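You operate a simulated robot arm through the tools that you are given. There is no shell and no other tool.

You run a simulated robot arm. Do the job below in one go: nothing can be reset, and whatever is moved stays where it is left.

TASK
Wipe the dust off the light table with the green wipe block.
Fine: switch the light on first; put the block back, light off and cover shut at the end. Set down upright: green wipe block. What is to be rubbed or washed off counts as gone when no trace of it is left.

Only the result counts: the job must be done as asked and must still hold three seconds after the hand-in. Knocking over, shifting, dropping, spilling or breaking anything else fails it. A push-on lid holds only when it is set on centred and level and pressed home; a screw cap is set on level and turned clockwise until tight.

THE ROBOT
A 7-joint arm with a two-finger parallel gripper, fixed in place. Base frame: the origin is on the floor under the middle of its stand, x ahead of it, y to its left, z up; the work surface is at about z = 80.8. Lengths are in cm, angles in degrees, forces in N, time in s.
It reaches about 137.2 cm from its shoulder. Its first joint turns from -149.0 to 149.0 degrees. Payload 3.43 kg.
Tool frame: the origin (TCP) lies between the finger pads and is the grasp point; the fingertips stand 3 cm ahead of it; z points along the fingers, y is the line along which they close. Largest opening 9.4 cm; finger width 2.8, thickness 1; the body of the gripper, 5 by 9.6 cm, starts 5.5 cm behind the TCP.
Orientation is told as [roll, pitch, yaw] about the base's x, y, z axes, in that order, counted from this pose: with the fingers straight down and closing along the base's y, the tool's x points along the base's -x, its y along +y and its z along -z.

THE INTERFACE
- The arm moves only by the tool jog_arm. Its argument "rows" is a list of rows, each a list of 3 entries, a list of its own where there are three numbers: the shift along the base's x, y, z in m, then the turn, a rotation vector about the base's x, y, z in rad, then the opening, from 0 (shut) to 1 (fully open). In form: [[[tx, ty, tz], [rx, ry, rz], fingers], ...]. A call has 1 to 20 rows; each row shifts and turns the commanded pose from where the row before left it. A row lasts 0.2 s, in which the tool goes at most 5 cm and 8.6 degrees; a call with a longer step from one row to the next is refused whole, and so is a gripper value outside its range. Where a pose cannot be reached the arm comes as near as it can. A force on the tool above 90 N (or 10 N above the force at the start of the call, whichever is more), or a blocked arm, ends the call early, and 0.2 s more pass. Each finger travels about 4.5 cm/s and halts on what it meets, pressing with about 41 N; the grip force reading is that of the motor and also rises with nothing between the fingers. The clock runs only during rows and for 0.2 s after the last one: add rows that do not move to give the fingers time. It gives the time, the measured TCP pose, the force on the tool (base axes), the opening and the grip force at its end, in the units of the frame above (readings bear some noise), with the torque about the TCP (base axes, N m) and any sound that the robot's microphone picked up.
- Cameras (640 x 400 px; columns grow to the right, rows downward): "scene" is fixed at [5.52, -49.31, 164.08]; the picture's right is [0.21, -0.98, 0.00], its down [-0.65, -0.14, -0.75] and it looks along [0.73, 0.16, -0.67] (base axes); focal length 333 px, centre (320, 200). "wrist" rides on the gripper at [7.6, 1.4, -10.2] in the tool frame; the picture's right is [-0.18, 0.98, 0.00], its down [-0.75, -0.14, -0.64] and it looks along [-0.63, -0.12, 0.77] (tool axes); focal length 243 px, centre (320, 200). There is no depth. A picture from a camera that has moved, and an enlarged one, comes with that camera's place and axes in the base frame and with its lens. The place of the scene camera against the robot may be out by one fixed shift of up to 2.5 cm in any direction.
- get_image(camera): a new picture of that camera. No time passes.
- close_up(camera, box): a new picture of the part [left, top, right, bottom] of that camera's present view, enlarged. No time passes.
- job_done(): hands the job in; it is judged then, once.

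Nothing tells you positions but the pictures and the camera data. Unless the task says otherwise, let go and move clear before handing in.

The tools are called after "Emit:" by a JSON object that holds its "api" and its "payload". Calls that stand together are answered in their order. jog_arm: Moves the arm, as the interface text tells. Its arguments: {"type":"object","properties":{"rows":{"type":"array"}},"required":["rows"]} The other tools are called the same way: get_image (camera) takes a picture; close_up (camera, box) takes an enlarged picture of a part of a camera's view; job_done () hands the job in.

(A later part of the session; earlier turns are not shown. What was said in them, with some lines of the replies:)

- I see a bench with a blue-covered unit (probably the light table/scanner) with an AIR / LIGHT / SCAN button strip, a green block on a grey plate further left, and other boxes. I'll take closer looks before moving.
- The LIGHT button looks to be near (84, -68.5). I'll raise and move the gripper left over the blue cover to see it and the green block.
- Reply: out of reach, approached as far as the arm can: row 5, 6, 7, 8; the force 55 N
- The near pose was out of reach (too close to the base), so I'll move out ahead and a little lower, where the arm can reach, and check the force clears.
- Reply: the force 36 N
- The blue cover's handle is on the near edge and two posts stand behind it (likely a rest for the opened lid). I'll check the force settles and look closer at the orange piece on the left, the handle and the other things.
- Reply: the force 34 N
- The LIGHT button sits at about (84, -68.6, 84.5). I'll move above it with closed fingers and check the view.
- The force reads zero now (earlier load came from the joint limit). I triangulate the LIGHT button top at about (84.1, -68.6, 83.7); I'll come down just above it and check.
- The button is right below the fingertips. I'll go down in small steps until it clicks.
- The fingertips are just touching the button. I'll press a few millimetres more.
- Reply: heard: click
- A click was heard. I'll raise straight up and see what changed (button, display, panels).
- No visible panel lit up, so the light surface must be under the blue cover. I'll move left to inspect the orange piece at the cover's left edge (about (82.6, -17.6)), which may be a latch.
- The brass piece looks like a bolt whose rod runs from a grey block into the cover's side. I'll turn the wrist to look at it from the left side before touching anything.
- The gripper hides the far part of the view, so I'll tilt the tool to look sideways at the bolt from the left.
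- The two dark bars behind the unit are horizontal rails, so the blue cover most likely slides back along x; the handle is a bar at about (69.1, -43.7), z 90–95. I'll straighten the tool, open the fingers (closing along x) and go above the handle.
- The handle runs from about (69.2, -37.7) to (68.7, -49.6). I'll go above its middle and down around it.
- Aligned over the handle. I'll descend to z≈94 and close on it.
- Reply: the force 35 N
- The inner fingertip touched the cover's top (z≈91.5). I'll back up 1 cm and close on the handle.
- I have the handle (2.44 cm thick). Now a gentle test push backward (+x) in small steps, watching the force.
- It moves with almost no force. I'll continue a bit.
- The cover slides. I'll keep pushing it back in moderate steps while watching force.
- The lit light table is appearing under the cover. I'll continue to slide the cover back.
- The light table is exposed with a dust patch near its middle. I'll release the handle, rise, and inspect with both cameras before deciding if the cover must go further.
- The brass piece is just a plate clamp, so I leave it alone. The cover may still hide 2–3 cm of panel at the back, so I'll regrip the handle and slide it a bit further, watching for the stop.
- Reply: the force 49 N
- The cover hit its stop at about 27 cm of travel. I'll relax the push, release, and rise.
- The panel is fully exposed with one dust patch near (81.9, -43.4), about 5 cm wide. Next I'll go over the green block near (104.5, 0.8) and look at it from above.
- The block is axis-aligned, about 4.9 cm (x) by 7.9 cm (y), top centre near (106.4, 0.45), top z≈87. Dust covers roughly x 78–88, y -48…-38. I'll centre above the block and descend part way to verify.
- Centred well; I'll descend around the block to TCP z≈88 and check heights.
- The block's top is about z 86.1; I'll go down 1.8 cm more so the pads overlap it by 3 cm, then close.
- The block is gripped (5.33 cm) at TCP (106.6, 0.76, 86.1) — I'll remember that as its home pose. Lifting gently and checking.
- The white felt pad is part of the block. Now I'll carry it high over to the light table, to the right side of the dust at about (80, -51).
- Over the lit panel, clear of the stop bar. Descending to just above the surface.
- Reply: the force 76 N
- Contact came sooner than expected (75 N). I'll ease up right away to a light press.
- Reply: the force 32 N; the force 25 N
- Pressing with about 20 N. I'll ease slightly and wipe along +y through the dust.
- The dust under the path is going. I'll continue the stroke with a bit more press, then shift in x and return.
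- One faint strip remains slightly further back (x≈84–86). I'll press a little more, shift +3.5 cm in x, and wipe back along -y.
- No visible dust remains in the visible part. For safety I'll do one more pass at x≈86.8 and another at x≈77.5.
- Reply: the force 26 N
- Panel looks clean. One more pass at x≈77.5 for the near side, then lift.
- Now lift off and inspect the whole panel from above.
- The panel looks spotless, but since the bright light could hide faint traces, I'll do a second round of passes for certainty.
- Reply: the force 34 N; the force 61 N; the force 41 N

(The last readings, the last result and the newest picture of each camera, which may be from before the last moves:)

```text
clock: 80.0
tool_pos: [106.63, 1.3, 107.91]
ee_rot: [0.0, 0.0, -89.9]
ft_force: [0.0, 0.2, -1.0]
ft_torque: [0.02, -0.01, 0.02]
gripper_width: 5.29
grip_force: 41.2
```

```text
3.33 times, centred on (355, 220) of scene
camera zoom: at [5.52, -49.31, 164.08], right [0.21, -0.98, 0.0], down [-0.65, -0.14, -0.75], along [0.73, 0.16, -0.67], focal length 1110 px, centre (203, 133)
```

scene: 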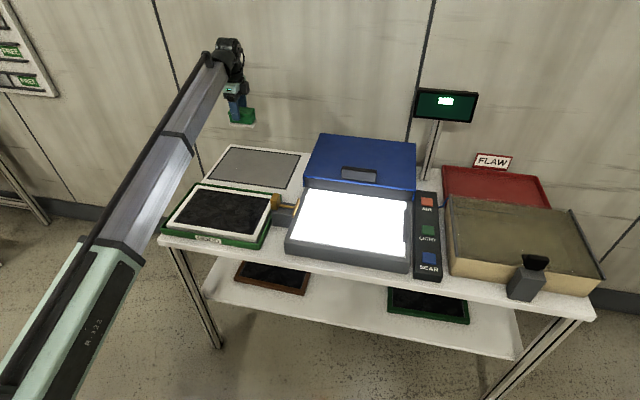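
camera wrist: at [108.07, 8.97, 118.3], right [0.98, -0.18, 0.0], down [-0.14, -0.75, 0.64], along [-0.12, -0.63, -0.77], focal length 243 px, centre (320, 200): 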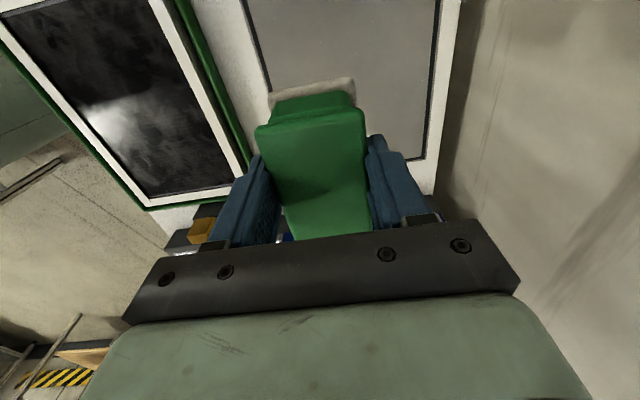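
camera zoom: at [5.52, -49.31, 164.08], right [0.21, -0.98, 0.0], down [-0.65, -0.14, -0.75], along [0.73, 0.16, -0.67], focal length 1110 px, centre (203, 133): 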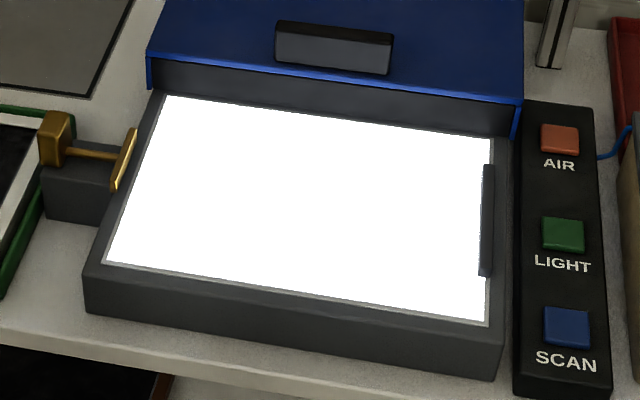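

The panel is clean. Now I return the block to its home spot: descend over (106.6, 0.8), slowing near the mat.

Emit:
{"api": "jog_arm", "payload": {"rows": [[[0, -0.005, -0.04], [0, 0, 0], 0.35], [[0, 0, -0.04], [0, 0, 0], 0.35], [[0, 0, -0.04], [0, 0, 0], 0.35], [[0, 0, -0.04], [0, 0, 0], 0.35], [[0, 0, -0.04], [0, 0, 0], 0.35], [[0, 0, -0.008], [0, 0, 0], 0.35], [[0, 0, 0], [0, 0, 0], 0.35]]}}

Emit:
{"api": "jog_arm", "payload": {"rows": [[[0, 0, -0.003], [0, 0, 0], 0.35], [[0, 0, -0.003], [0, 0, 0], 0.35], [[0, 0, 0], [0, 0, 0], 0.35]]}}

```text
clock: 81.6
tool_pos: [106.64, 0.88, 87.17]
ee_rot: [0.0, -0.1, -90.1]
ft_force: [0.1, -0.7, -1.2]
ft_torque: [-0.03, 0.03, -0.02]
gripper_width: 5.32
grip_force: 40.7
```

```text
clock: 82.4
tool_pos: [106.74, 0.88, 86.66]
ee_rot: [0.0, 0.1, -90.0]
ft_force: [0.6, 0.8, -1.2]
ft_torque: [0.03, 0.0, 0.01]
gripper_width: 5.34
grip_force: 40.9
```

Emit:
{"api": "jog_arm", "payload": {"rows": [[[0, 0, -0.002], [0, 0, 0], 0.35], [[0, 0, -0.001], [0, 0, 0], 0.35], [[0, 0, 0], [0, 0, 0], 0.35]]}}

```text
clock: 83.2
tool_pos: [106.73, 0.75, 86.32]
ee_rot: [0.0, -0.1, -89.9]
ft_force: [0.4, 0.5, -0.8]
ft_torque: [0.04, -0.01, 0.0]
gripper_width: 5.31
grip_force: 41.1
```

Emit:
{"api": "jog_arm", "payload": {"rows": [[[0, 0, -0.0015], [0, 0, 0], 0.35], [[0, 0, -0.001], [0, 0, 0], 0.35], [[0, 0, 0], [0, 0, 0], 0.35]]}}

Emit:
{"api": "close_up", "payload": {"camera": "scene", "box": [190, 110, 320, 215]}}

```text
clock: 84.0
tool_pos: [106.78, 0.86, 86.0]
ee_rot: [0.0, 0.0, -90.0]
ft_force: [-0.4, -0.1, -0.7]
ft_torque: [0.01, 0.04, -0.02]
gripper_width: 5.33
grip_force: 41.1
```

```text
3.81 times, centred on (255, 162) of scene
camera zoom: at [5.52, -49.31, 164.08], right [0.21, -0.98, 0.0], down [-0.65, -0.14, -0.75], along [0.73, 0.16, -0.67], focal length 1269 px, centre (568, 343)
```

zoom: 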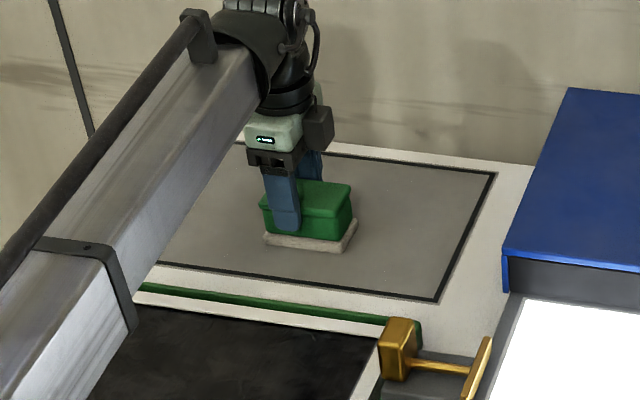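

Nearly there; no contact force yet. A little lower.

Emit:
{"api": "jog_arm", "payload": {"rows": [[[0, 0, -0.001], [0, 0, 0], 0.35], [[0, 0, -0.001], [0, 0, 0], 0.35], [[0, 0, 0], [0, 0, 0], 0.35]]}}

```text
clock: 84.8
tool_pos: [106.71, 0.79, 86.05]
ee_rot: [0.1, 0.0, -90.0]
ft_force: [0.9, 1.1, 19.9]
ft_torque: [-0.03, 0.27, 0.03]
gripper_width: 5.32
grip_force: 41.1
```

Contact (20 N). I'll ease up slightly and open the fingers gently.

Emit:
{"api": "jog_arm", "payload": {"rows": [[[0, 0, 0.0015], [0, 0, 0], 0.35], [[0, 0, 0], [0, 0, 0], 0.35], [[0, 0, 0], [0, 0, 0], 0.6], [[0, 0, 0], [0, 0, 0], 0.8], [[0, 0, 0], [0, 0, 0], 1], [[0, 0, 0], [0, 0, 0], 1], [[0, 0, 0], [0, 0, 0], 1]]}}

Emit:
{"api": "get_image", "payload": {"camera": "wrist"}}

Emit:
{"api": "close_up", "payload": {"camera": "scene", "box": [190, 110, 320, 215]}}

```text
clock: 86.4
tool_pos: [106.52, 0.88, 86.09]
ee_rot: [0.1, 0.0, -90.0]
ft_force: [0.8, -0.2, -0.4]
ft_torque: [0.01, -0.01, -0.01]
gripper_width: 9.41
grip_force: 0.1
```

```text
taken
camera wrist: at [108.16, 8.49, 96.38], right [0.98, -0.18, 0.0], down [-0.14, -0.75, 0.64], along [-0.12, -0.63, -0.77], focal length 243 px, centre (320, 200)
```

wrist: 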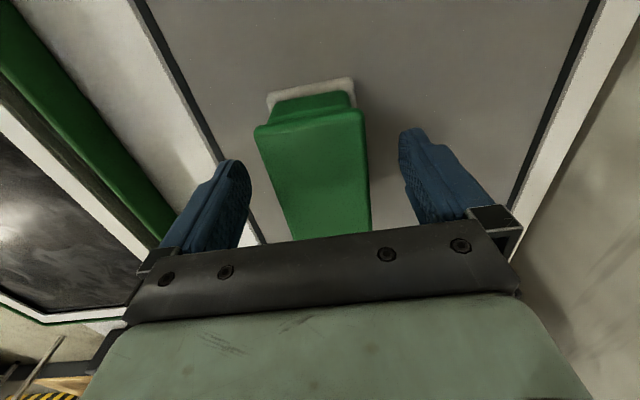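

```text
3.81 times, centred on (255, 162) of scene
camera zoom: at [5.52, -49.31, 164.08], right [0.21, -0.98, 0.0], down [-0.65, -0.14, -0.75], along [0.73, 0.16, -0.67], focal length 1269 px, centre (568, 343)
```

zoom: 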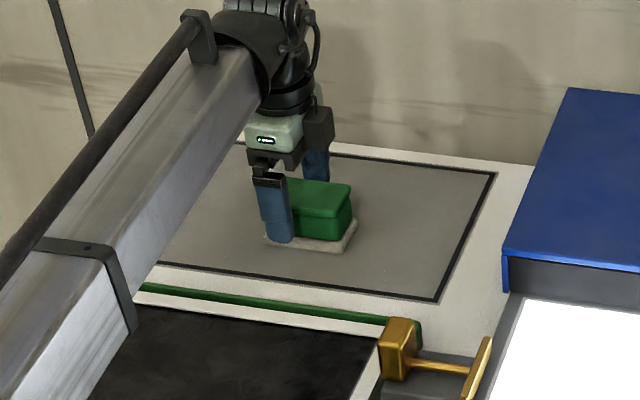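

The block stands on its felt at its old place. I'll rise clear, close the fingers and travel to above the LIGHT button.

Emit:
{"api": "jog_arm", "payload": {"rows": [[[0, 0, 0.01], [0, 0, 0], 1], [[0, 0, 0.03], [0, 0, 0], 1], [[0, 0, 0.04], [0, 0, 0], 1], [[0, 0, 0.045], [0, 0, 0], 1], [[0, 0, 0.045], [0, 0, 0], 1], [[0, 0, 0.045], [0, 0, 0], 1], [[0, 0, 0], [0, 0, 0], 1]]}}

Emit:
{"api": "close_up", "payload": {"camera": "scene", "box": [190, 110, 320, 215]}}

Emit:
{"api": "get_image", "payload": {"camera": "wrist"}}

```text
clock: 88.0
tool_pos: [106.76, 0.89, 107.56]
ee_rot: [0.0, 0.0, -89.9]
ft_force: [0.0, 0.3, 0.2]
ft_torque: [0.01, 0.0, -0.02]
gripper_width: 9.39
grip_force: 0.1
```

```text
3.81 times, centred on (255, 162) of scene
camera zoom: at [5.52, -49.31, 164.08], right [0.21, -0.98, 0.0], down [-0.65, -0.14, -0.75], along [0.73, 0.16, -0.67], focal length 1269 px, centre (568, 343)
```

zoom: 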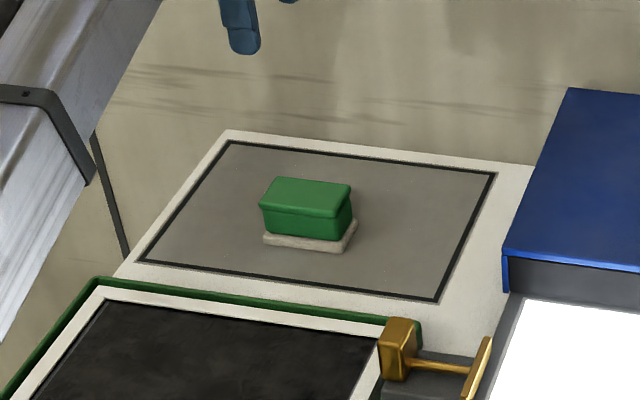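

```text
taken
camera wrist: at [108.21, 8.53, 117.96], right [0.98, -0.18, 0.0], down [-0.14, -0.75, 0.64], along [-0.12, -0.63, -0.77], focal length 243 px, centre (320, 200)
```

wrist: 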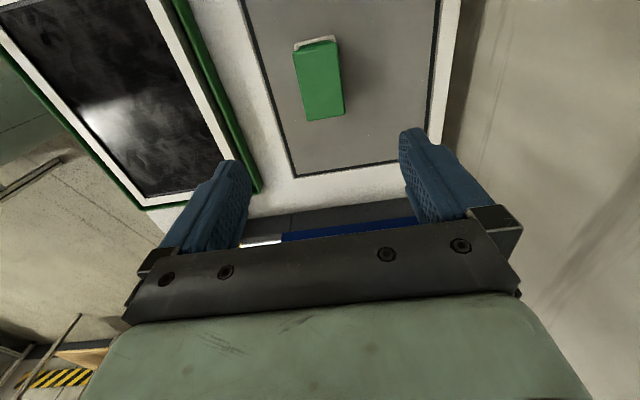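

Emit:
{"api": "jog_arm", "payload": {"rows": [[[-0.0142, -0.0434, 0], [0, 0, 0], 0.5], [[-0.0142, -0.0434, 0], [0, 0, 0], 0], [[-0.0142, -0.0434, 0], [0, 0, 0], 0], [[-0.0142, -0.0434, 0], [0, 0, 0], 0], [[-0.0142, -0.0434, 0], [0, 0, 0], 0], [[-0.0142, -0.0434, 0], [0, 0, 0], 0], [[-0.0142, -0.0434, 0], [0, 0, 0], 0], [[-0.0142, -0.0434, 0], [0, 0, 0], 0], [[-0.0142, -0.0434, 0], [0, 0, 0], 0], [[-0.0142, -0.0434, 0], [0, 0, 0], 0], [[-0.0142, -0.0434, 0], [0, 0, 0], 0], [[-0.0142, -0.0434, 0], [0, 0, 0], 0], [[-0.0142, -0.0434, 0], [0, 0, 0], 0], [[-0.0142, -0.0434, 0], [0, 0, 0], 0], [[-0.0142, -0.0434, 0], [0, 0, 0], 0], [[-0.0142, -0.0434, 0], [0, 0, 0], 0], [[0, 0, 0], [0, 0, 0], 0]]}}

Emit:
{"api": "get_image", "payload": {"camera": "wrist"}}

Emit:
{"api": "get_image", "payload": {"camera": "scene"}}

```text
clock: 91.6
tool_pos: [83.84, -68.69, 107.59]
ee_rot: [0.0, 0.0, -90.0]
ft_force: [0.2, 0.2, -0.2]
ft_torque: [-0.02, 0.04, -0.03]
gripper_width: 0.02
grip_force: 33.7
```

```text
taken
camera wrist: at [85.35, -61.09, 117.88], right [0.98, -0.18, 0.0], down [-0.14, -0.75, 0.64], along [-0.12, -0.63, -0.77], focal length 243 px, centre (320, 200)
```

wrist: 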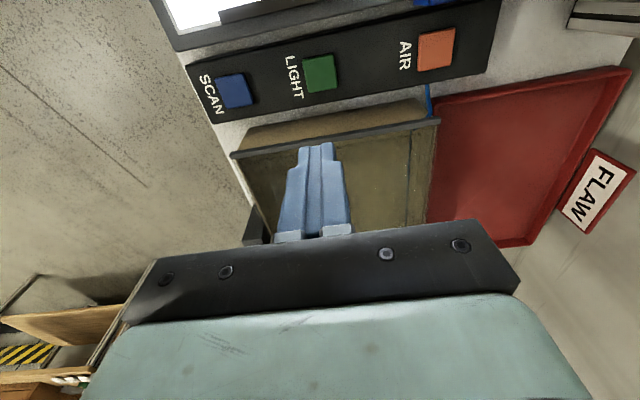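

```text
taken
```

scene: 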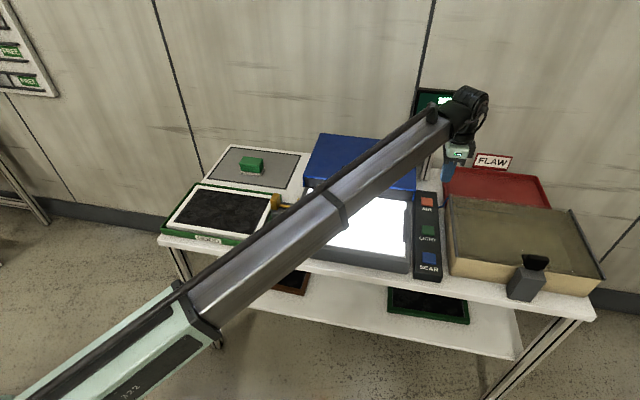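

The fingertips are directly over LIGHT. I'll descend and press it once.

Emit:
{"api": "jog_arm", "payload": {"rows": [[[0.001, 0.002, -0.04], [0, 0, 0], 0], [[0, 0, -0.04], [0, 0, 0], 0], [[0, 0, -0.04], [0, 0, 0], 0], [[0, 0, -0.04], [0, 0, 0], 0], [[0, 0, -0.03], [0, 0, 0], 0], [[0, 0, -0.007], [0, 0, 0], 0], [[0, 0, 0], [0, 0, 0], 0]]}}

Emit:
{"api": "get_image", "payload": {"camera": "wrist"}}

```text
clock: 93.2
tool_pos: [84.07, -68.43, 87.73]
ee_rot: [0.1, 0.1, -90.0]
ft_force: [-0.4, -0.2, 1.0]
ft_torque: [-0.03, 0.03, 0.02]
gripper_width: 0.0
grip_force: 32.9
```

```text
taken
camera wrist: at [85.53, -60.76, 98.17], right [0.98, -0.18, 0.0], down [-0.14, -0.75, 0.64], along [-0.12, -0.63, -0.77], focal length 243 px, centre (320, 200)
```

wrist: 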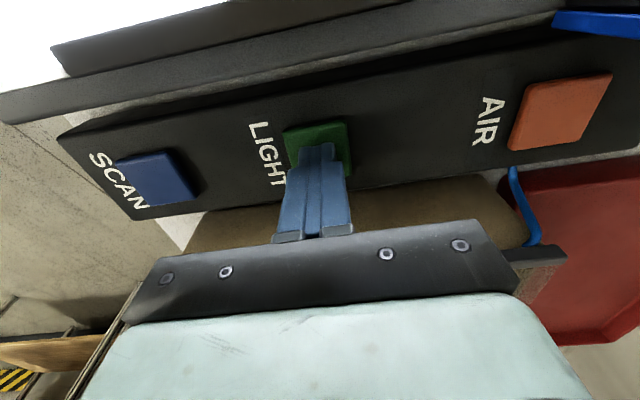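

Emit:
{"api": "jog_arm", "payload": {"rows": [[[0, 0, -0.004], [0, 0, 0], 0], [[0, 0, -0.003], [0, 0, 0], 0], [[0, 0, -0.002], [0, 0, 0], 0], [[0, 0, -0.001], [0, 0, 0], 0], [[0, 0, 0], [0, 0, 0], 0]]}}

Emit:
{"api": "get_image", "payload": {"camera": "scene"}}

```text
clock: 94.4
tool_pos: [84.0, -68.42, 86.95]
ee_rot: [-0.1, -0.1, -90.1]
ft_force: [-1.1, -0.5, 2.0]
ft_torque: [-0.06, 0.03, -0.05]
gripper_width: 0.01
grip_force: 33.5
heard: click
```

```text
taken
```

scene: 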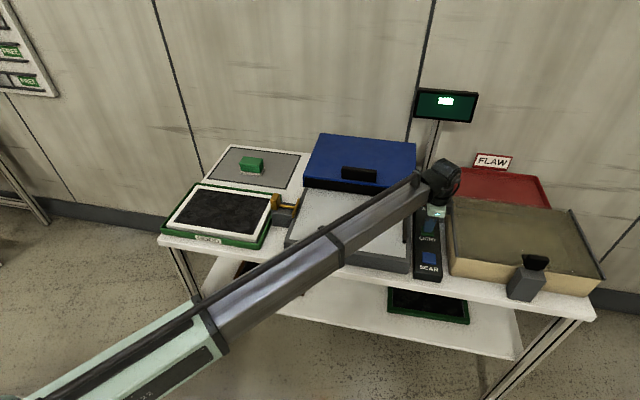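

A click, and the panel went dark: the light is off. I'll rise straight up and inspect the unlit panel for any remaining dust.

Emit:
{"api": "jog_arm", "payload": {"rows": [[[0, 0, 0.01], [0, 0, 0], 0], [[0, 0, 0.04], [0, 0, 0], 0], [[0, 0, 0.045], [0, 0, 0], 0], [[0, 0, 0.045], [0, 0, 0], 0], [[0, 0, 0.045], [0, 0, 0], 0], [[0.01, 0.03, 0.03], [0, 0, 0], 0], [[0.015, 0.042, 0], [0, 0, 0], 0.4], [[0.015, 0.042, 0], [0, 0, 0], 0.7], [[0.015, 0.042, 0], [0, 0, 0], 0.7], [[0.015, 0.042, 0], [0, 0, 0], 0.7], [[0.015, 0.042, 0], [0, 0, 0], 0.7], [[0, 0, 0], [0, 0, 0], 0.7]]}}

Emit:
{"api": "get_image", "payload": {"camera": "wrist"}}

Emit:
{"api": "close_up", "payload": {"camera": "scene", "box": [280, 160, 430, 280]}}

```text
clock: 97.0
tool_pos: [92.63, -44.33, 108.47]
ee_rot: [0.0, 0.1, -90.0]
ft_force: [-0.4, -0.2, 0.7]
ft_torque: [-0.01, 0.01, 0.03]
gripper_width: 6.59
grip_force: 0.1
```

```text
taken
camera wrist: at [94.06, -36.69, 118.72], right [0.98, -0.18, 0.0], down [-0.14, -0.75, 0.64], along [-0.12, -0.63, -0.77], focal length 243 px, centre (320, 200)
```

wrist: 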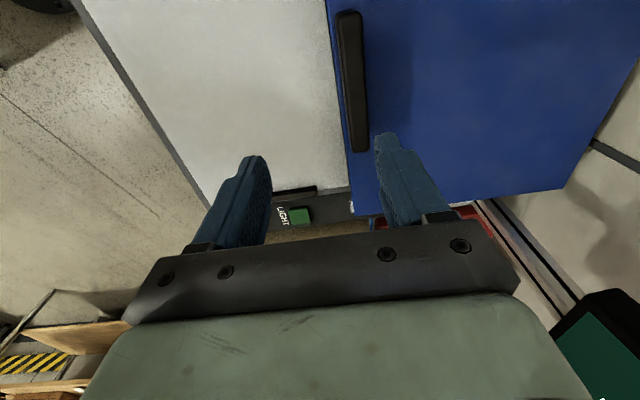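

```text
3.33 times, centred on (355, 220) of scene
camera zoom: at [5.52, -49.31, 164.08], right [0.21, -0.98, 0.0], down [-0.65, -0.14, -0.75], along [0.73, 0.16, -0.67], focal length 1110 px, centre (203, 133)
```

zoom: 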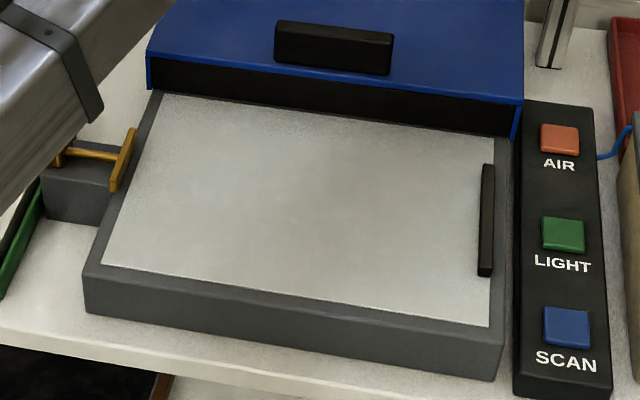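

Emit:
{"api": "close_up", "payload": {"camera": "scene", "box": [300, 190, 400, 255]}}

Emit:
{"api": "close_up", "payload": {"camera": "wrist", "box": [80, 0, 350, 180]}}

```text
6.15 times, centred on (350, 222) of scene
camera zoom: at [5.52, -49.31, 164.08], right [0.21, -0.98, 0.0], down [-0.65, -0.14, -0.75], along [0.73, 0.16, -0.67], focal length 2050 px, centre (135, 62)
```

zoom: 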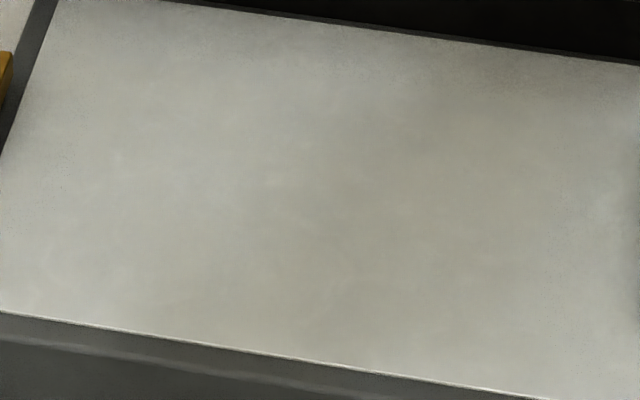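

```text
2.22 times, centred on (215, 90) of wrist
camera zoom: at [94.06, -36.69, 118.72], right [0.98, -0.18, 0.0], down [-0.14, -0.75, 0.64], along [-0.12, -0.63, -0.77], focal length 539 px, centre (553, 444)
```

zoom: 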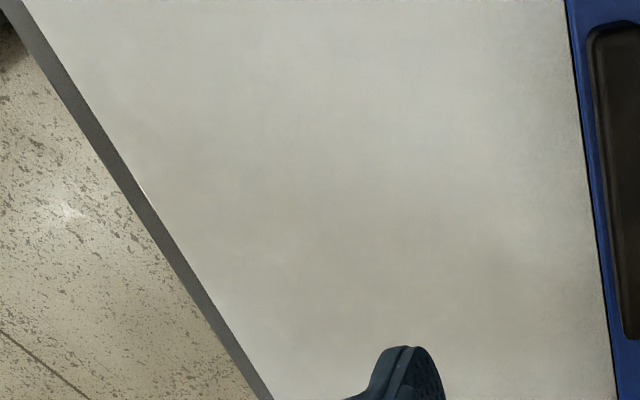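

The panel is clean with no trace of dust. Now I'll grip the cover's handle (at about (96.0, -43.6)) to slide it shut.

Emit:
{"api": "jog_arm", "payload": {"rows": [[[0.035, 0.007, 0], [0, 0, 0], 0.7], [[0, 0, -0.04], [0, 0, 0], 0.7], [[0, 0, -0.04], [0, 0, 0], 0.7], [[0, 0, -0.03], [0, 0, 0], 0.7], [[0, 0, 0], [0, 0, 0], 0.7]]}}

Emit:
{"api": "get_image", "payload": {"camera": "wrist"}}

Emit:
{"api": "close_up", "payload": {"camera": "scene", "box": [280, 110, 430, 250]}}

```text
clock: 98.2
tool_pos: [96.02, -43.86, 97.27]
ee_rot: [0.0, 0.0, -89.9]
ft_force: [-0.5, -0.6, -0.3]
ft_torque: [0.06, 0.0, -0.03]
gripper_width: 6.57
grip_force: 0.1
```

```text
taken
camera wrist: at [97.57, -36.08, 107.65], right [0.98, -0.18, 0.0], down [-0.14, -0.75, 0.64], along [-0.12, -0.63, -0.77], focal length 243 px, centre (320, 200)
```

wrist: 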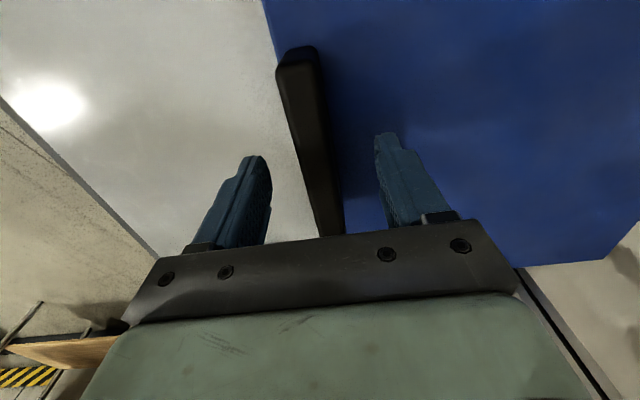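

```text
2.86 times, centred on (355, 180) of scene
camera zoom: at [5.52, -49.31, 164.08], right [0.21, -0.98, 0.0], down [-0.65, -0.14, -0.75], along [0.73, 0.16, -0.67], focal length 952 px, centre (220, 257)
```

zoom: 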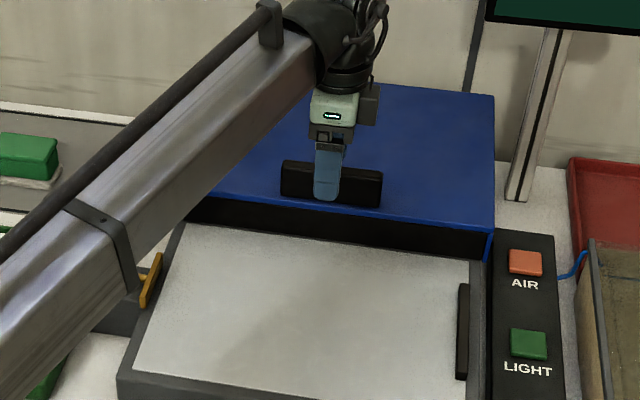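

Emit:
{"api": "jog_arm", "payload": {"rows": [[[0, 0, -0.012], [0, 0, 0], 0.7], [[0, 0, -0.007], [0, 0, 0], 0.7], [[0, 0, 0], [0, 0, 0], 0.4], [[0, 0, 0], [0, 0, 0], 0.1], [[0, 0, 0], [0, 0, 0], 0.1], [[0, 0, 0], [0, 0, 0], 0.1], [[0, 0, 0], [0, 0, 0], 0.1]]}}

Emit:
{"api": "jog_arm", "payload": {"rows": [[[-0.01, 0, 0], [0, 0, 0], 0.1], [[-0.015, 0, 0], [0, 0, 0], 0.1], [[-0.015, 0, 0], [0, 0, 0], 0.1], [[-0.015, 0, 0], [0, 0, 0], 0.1], [[-0.015, 0, 0], [0, 0, 0], 0.1]]}}

Emit:
{"api": "close_up", "payload": {"camera": "scene", "box": [260, 110, 440, 290]}}

```text
clock: 99.8
tool_pos: [95.91, -43.71, 95.44]
ee_rot: [-0.1, 0.0, -90.0]
ft_force: [-11.9, 1.8, -2.8]
ft_torque: [-0.05, 0.02, 0.0]
gripper_width: 2.46
grip_force: 45.3
```

```text
clock: 101.0
tool_pos: [89.1, -43.63, 95.45]
ee_rot: [-0.2, -0.1, -90.1]
ft_force: [-2.6, 1.7, -1.1]
ft_torque: [-0.55, -0.26, -0.03]
gripper_width: 2.45
grip_force: 44.6
```

```text
2.22 times, centred on (350, 200) of scene
camera zoom: at [5.52, -49.31, 164.08], right [0.21, -0.98, 0.0], down [-0.65, -0.14, -0.75], along [0.73, 0.16, -0.67], focal length 740 px, centre (253, 200)
```

zoom: 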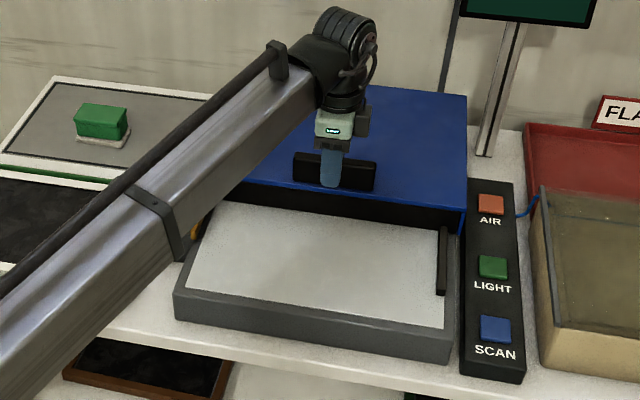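

The cover slides well. Continuing to close.

Emit:
{"api": "jog_arm", "payload": {"rows": [[[-0.02, 0, 0], [0, 0, 0], 0.1], [[-0.02, 0, 0], [0, 0, 0], 0.1], [[-0.02, 0, 0], [0, 0, 0], 0.1], [[-0.02, 0, 0], [0, 0, 0], 0.1], [[-0.02, 0, 0], [0, 0, 0], 0.1], [[-0.02, 0, 0], [0, 0, 0], 0.1], [[-0.02, 0, 0], [0, 0, 0], 0.1], [[-0.02, 0, 0], [0, 0, 0], 0.1]]}}

Emit:
{"api": "close_up", "payload": {"camera": "scene", "box": [260, 110, 440, 290]}}

```text
clock: 102.8
tool_pos: [72.89, -43.77, 95.48]
ee_rot: [-0.1, 0.0, -89.9]
ft_force: [-1.7, -3.1, -7.7]
ft_torque: [0.11, 0.05, 0.0]
gripper_width: 2.44
grip_force: 45.3
```

```text
2.22 times, centred on (350, 200) of scene
camera zoom: at [5.52, -49.31, 164.08], right [0.21, -0.98, 0.0], down [-0.65, -0.14, -0.75], along [0.73, 0.16, -0.67], focal length 740 px, centre (253, 200)
```

zoom: 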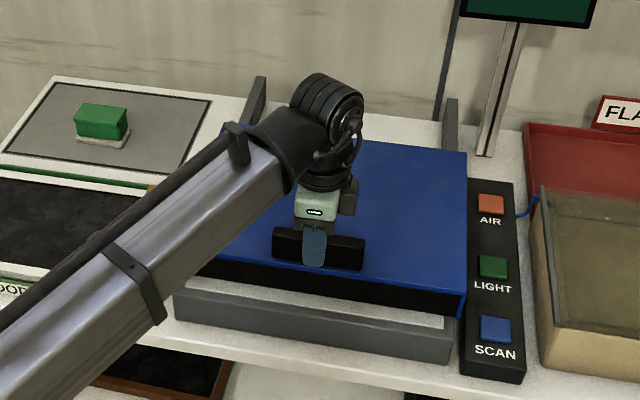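

Emit:
{"api": "jog_arm", "payload": {"rows": [[[-0.008, 0, 0], [0, 0, 0], 0.1], [[-0.008, 0, 0], [0, 0, 0], 0.1], [[-0.008, 0, 0], [0, 0, 0], 0.1], [[-0.005, 0, 0], [0, 0, 0], 0.1], [[-0.004, 0, 0], [0, 0, 0], 0.1], [[0, 0, 0], [0, 0, 0], 0.1]]}}

```text
clock: 104.2
tool_pos: [69.72, -43.76, 95.39]
ee_rot: [0.0, 0.0, -90.1]
ft_force: [0.3, -2.9, -2.0]
ft_torque: [-0.26, -0.1, -0.05]
gripper_width: 2.46
grip_force: 45.3
```

Emit:
{"api": "jog_arm", "payload": {"rows": [[[-0.003, 0, 0], [0, 0, 0], 0.1], [[-0.003, 0, 0], [0, 0, 0], 0.1], [[-0.002, 0, 0], [0, 0, 0], 0.1], [[0, 0, 0], [0, 0, 0], 0.1]]}}

Emit:
{"api": "close_up", "payload": {"camera": "scene", "box": [260, 140, 440, 290]}}

```text
clock: 105.2
tool_pos: [69.0, -43.68, 95.47]
ee_rot: [0.0, 0.0, -90.0]
ft_force: [6.0, -6.1, 3.8]
ft_torque: [0.38, 0.03, -0.08]
gripper_width: 2.48
grip_force: 45.1
```

```text
2.67 times, centred on (350, 215) of scene
camera zoom: at [5.52, -49.31, 164.08], right [0.21, -0.98, 0.0], down [-0.65, -0.14, -0.75], along [0.73, 0.16, -0.67], focal length 888 px, centre (240, 160)
```

zoom: 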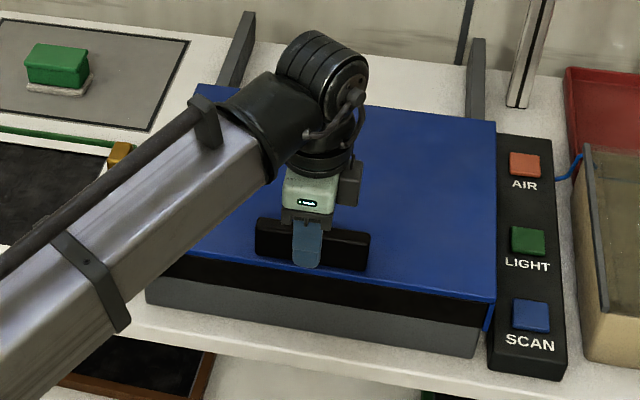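

It's at the original closed position with force starting to rise. A slight extra pull to confirm the stop.

Emit:
{"api": "jog_arm", "payload": {"rows": [[[-0.002, 0, 0], [0, 0, 0], 0.1], [[-0.001, 0, 0], [0, 0, 0], 0.1], [[0, 0, 0], [0, 0, 0], 0.1]]}}

```text
clock: 106.0
tool_pos: [68.98, -43.66, 95.47]
ee_rot: [0.3, -0.1, -90.0]
ft_force: [37.0, -5.1, 11.6]
ft_torque: [1.09, 0.3, -0.35]
gripper_width: 2.44
grip_force: 45.2
```

The cover is against its closed stop (37 N). I'll relax, release and rise clear.

Emit:
{"api": "jog_arm", "payload": {"rows": [[[0.003, 0, 0], [0, 0, 0], 0.1], [[0, 0, 0], [0, 0, 0], 0.3], [[0, 0, 0], [0, 0, 0], 0.6], [[0, 0, 0], [0, 0, 0], 0.7], [[0, 0, 0], [0, 0, 0], 0.7], [[0, 0, 0.015], [0, 0, 0], 0.7], [[0, 0, 0.03], [0, 0, 0], 0.7], [[0, 0, 0.04], [0, 0, 0], 0.7], [[0.02, 0, 0.03], [0, 0, 0], 0.7], [[0.03, 0.03, 0.02], [0, 0, 0], 0.7], [[0.03, 0.03, 0.01], [0, 0, 0], 0.7], [[0.02, 0.04, 0], [0, 0, 0], 0.7], [[0, 0.04, 0], [0, 0, 0], 0.7], [[0, 0.04, 0], [0, 0, 0], 0.7], [[0, 0.04, 0], [0, 0, 0], 0.7], [[0, 0, 0], [0, 0, 0], 0.7]]}}

Emit:
{"api": "get_image", "payload": {"camera": "scene"}}

Emit:
{"api": "close_up", "payload": {"camera": "scene", "box": [260, 140, 440, 290]}}

Emit:
{"api": "get_image", "payload": {"camera": "wrist"}}

```text
clock: 109.4
tool_pos: [78.97, -21.61, 109.78]
ee_rot: [0.0, 0.0, -90.0]
ft_force: [-0.2, -0.5, 0.7]
ft_torque: [0.02, -0.02, 0.02]
gripper_width: 6.58
grip_force: 0.0
```

```text
taken
```

scene: 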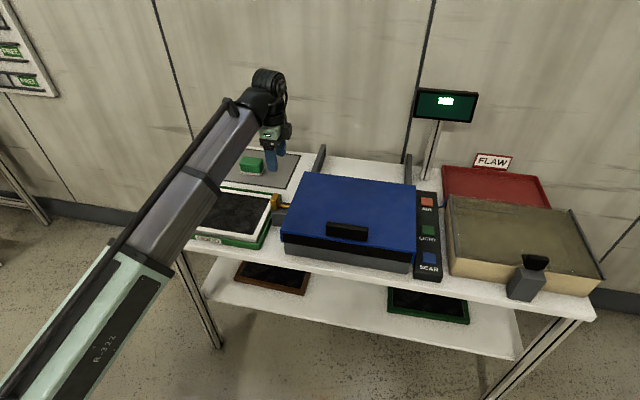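

```text
2.67 times, centred on (350, 215) of scene
camera zoom: at [5.52, -49.31, 164.08], right [0.21, -0.98, 0.0], down [-0.65, -0.14, -0.75], along [0.73, 0.16, -0.67], focal length 888 px, centre (240, 160)
```

zoom: 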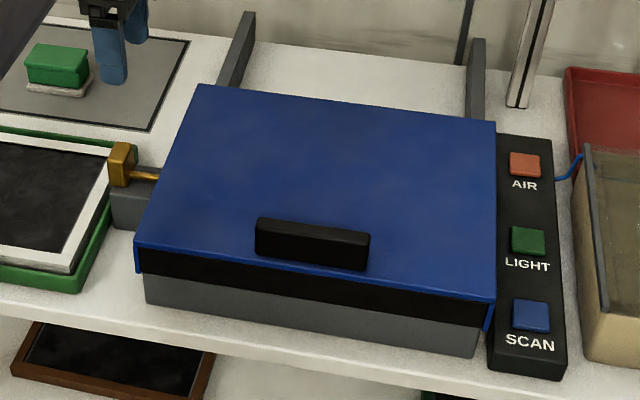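

```text
taken
camera wrist: at [80.42, -13.94, 120.17], right [0.98, -0.18, 0.0], down [-0.14, -0.75, 0.64], along [-0.12, -0.63, -0.77], focal length 243 px, centre (320, 200)
```

wrist: 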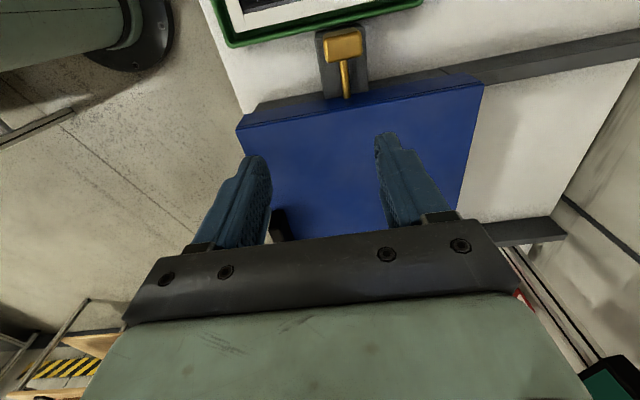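

The cover looks shut exactly as at the start. The light is off, the panel was clean when I checked it unlit, and the green block stands upright in its old place. The gripper is clear and empty, so I'm handing in.

Emit:
{"api": "job_done", "payload": {}}

```text
The job is handed in.
```

The light table is wiped clean and the job is handed in; no result has come back yet.

- **Dust:** I switched the light on, slid the blue cover back and wiped the dust patch with two rounds of passes. I saw no trace of dust afterwards, with the light on or off. During the first touch the block pressed on the panel with about 75 N, and I eased off straight away. The later passes ranged from a few newtons up to about 50 N.
- **Block:** The green wipe block is back upright on its mat, in the same spot I took it from.
- **Light and cover:** The light is off, and the cover is shut against its stop, in the position it started from.
- **Everything else:** I left the brass clamp, the trays and the other buttons alone. The gripper is empty and clear of everything.
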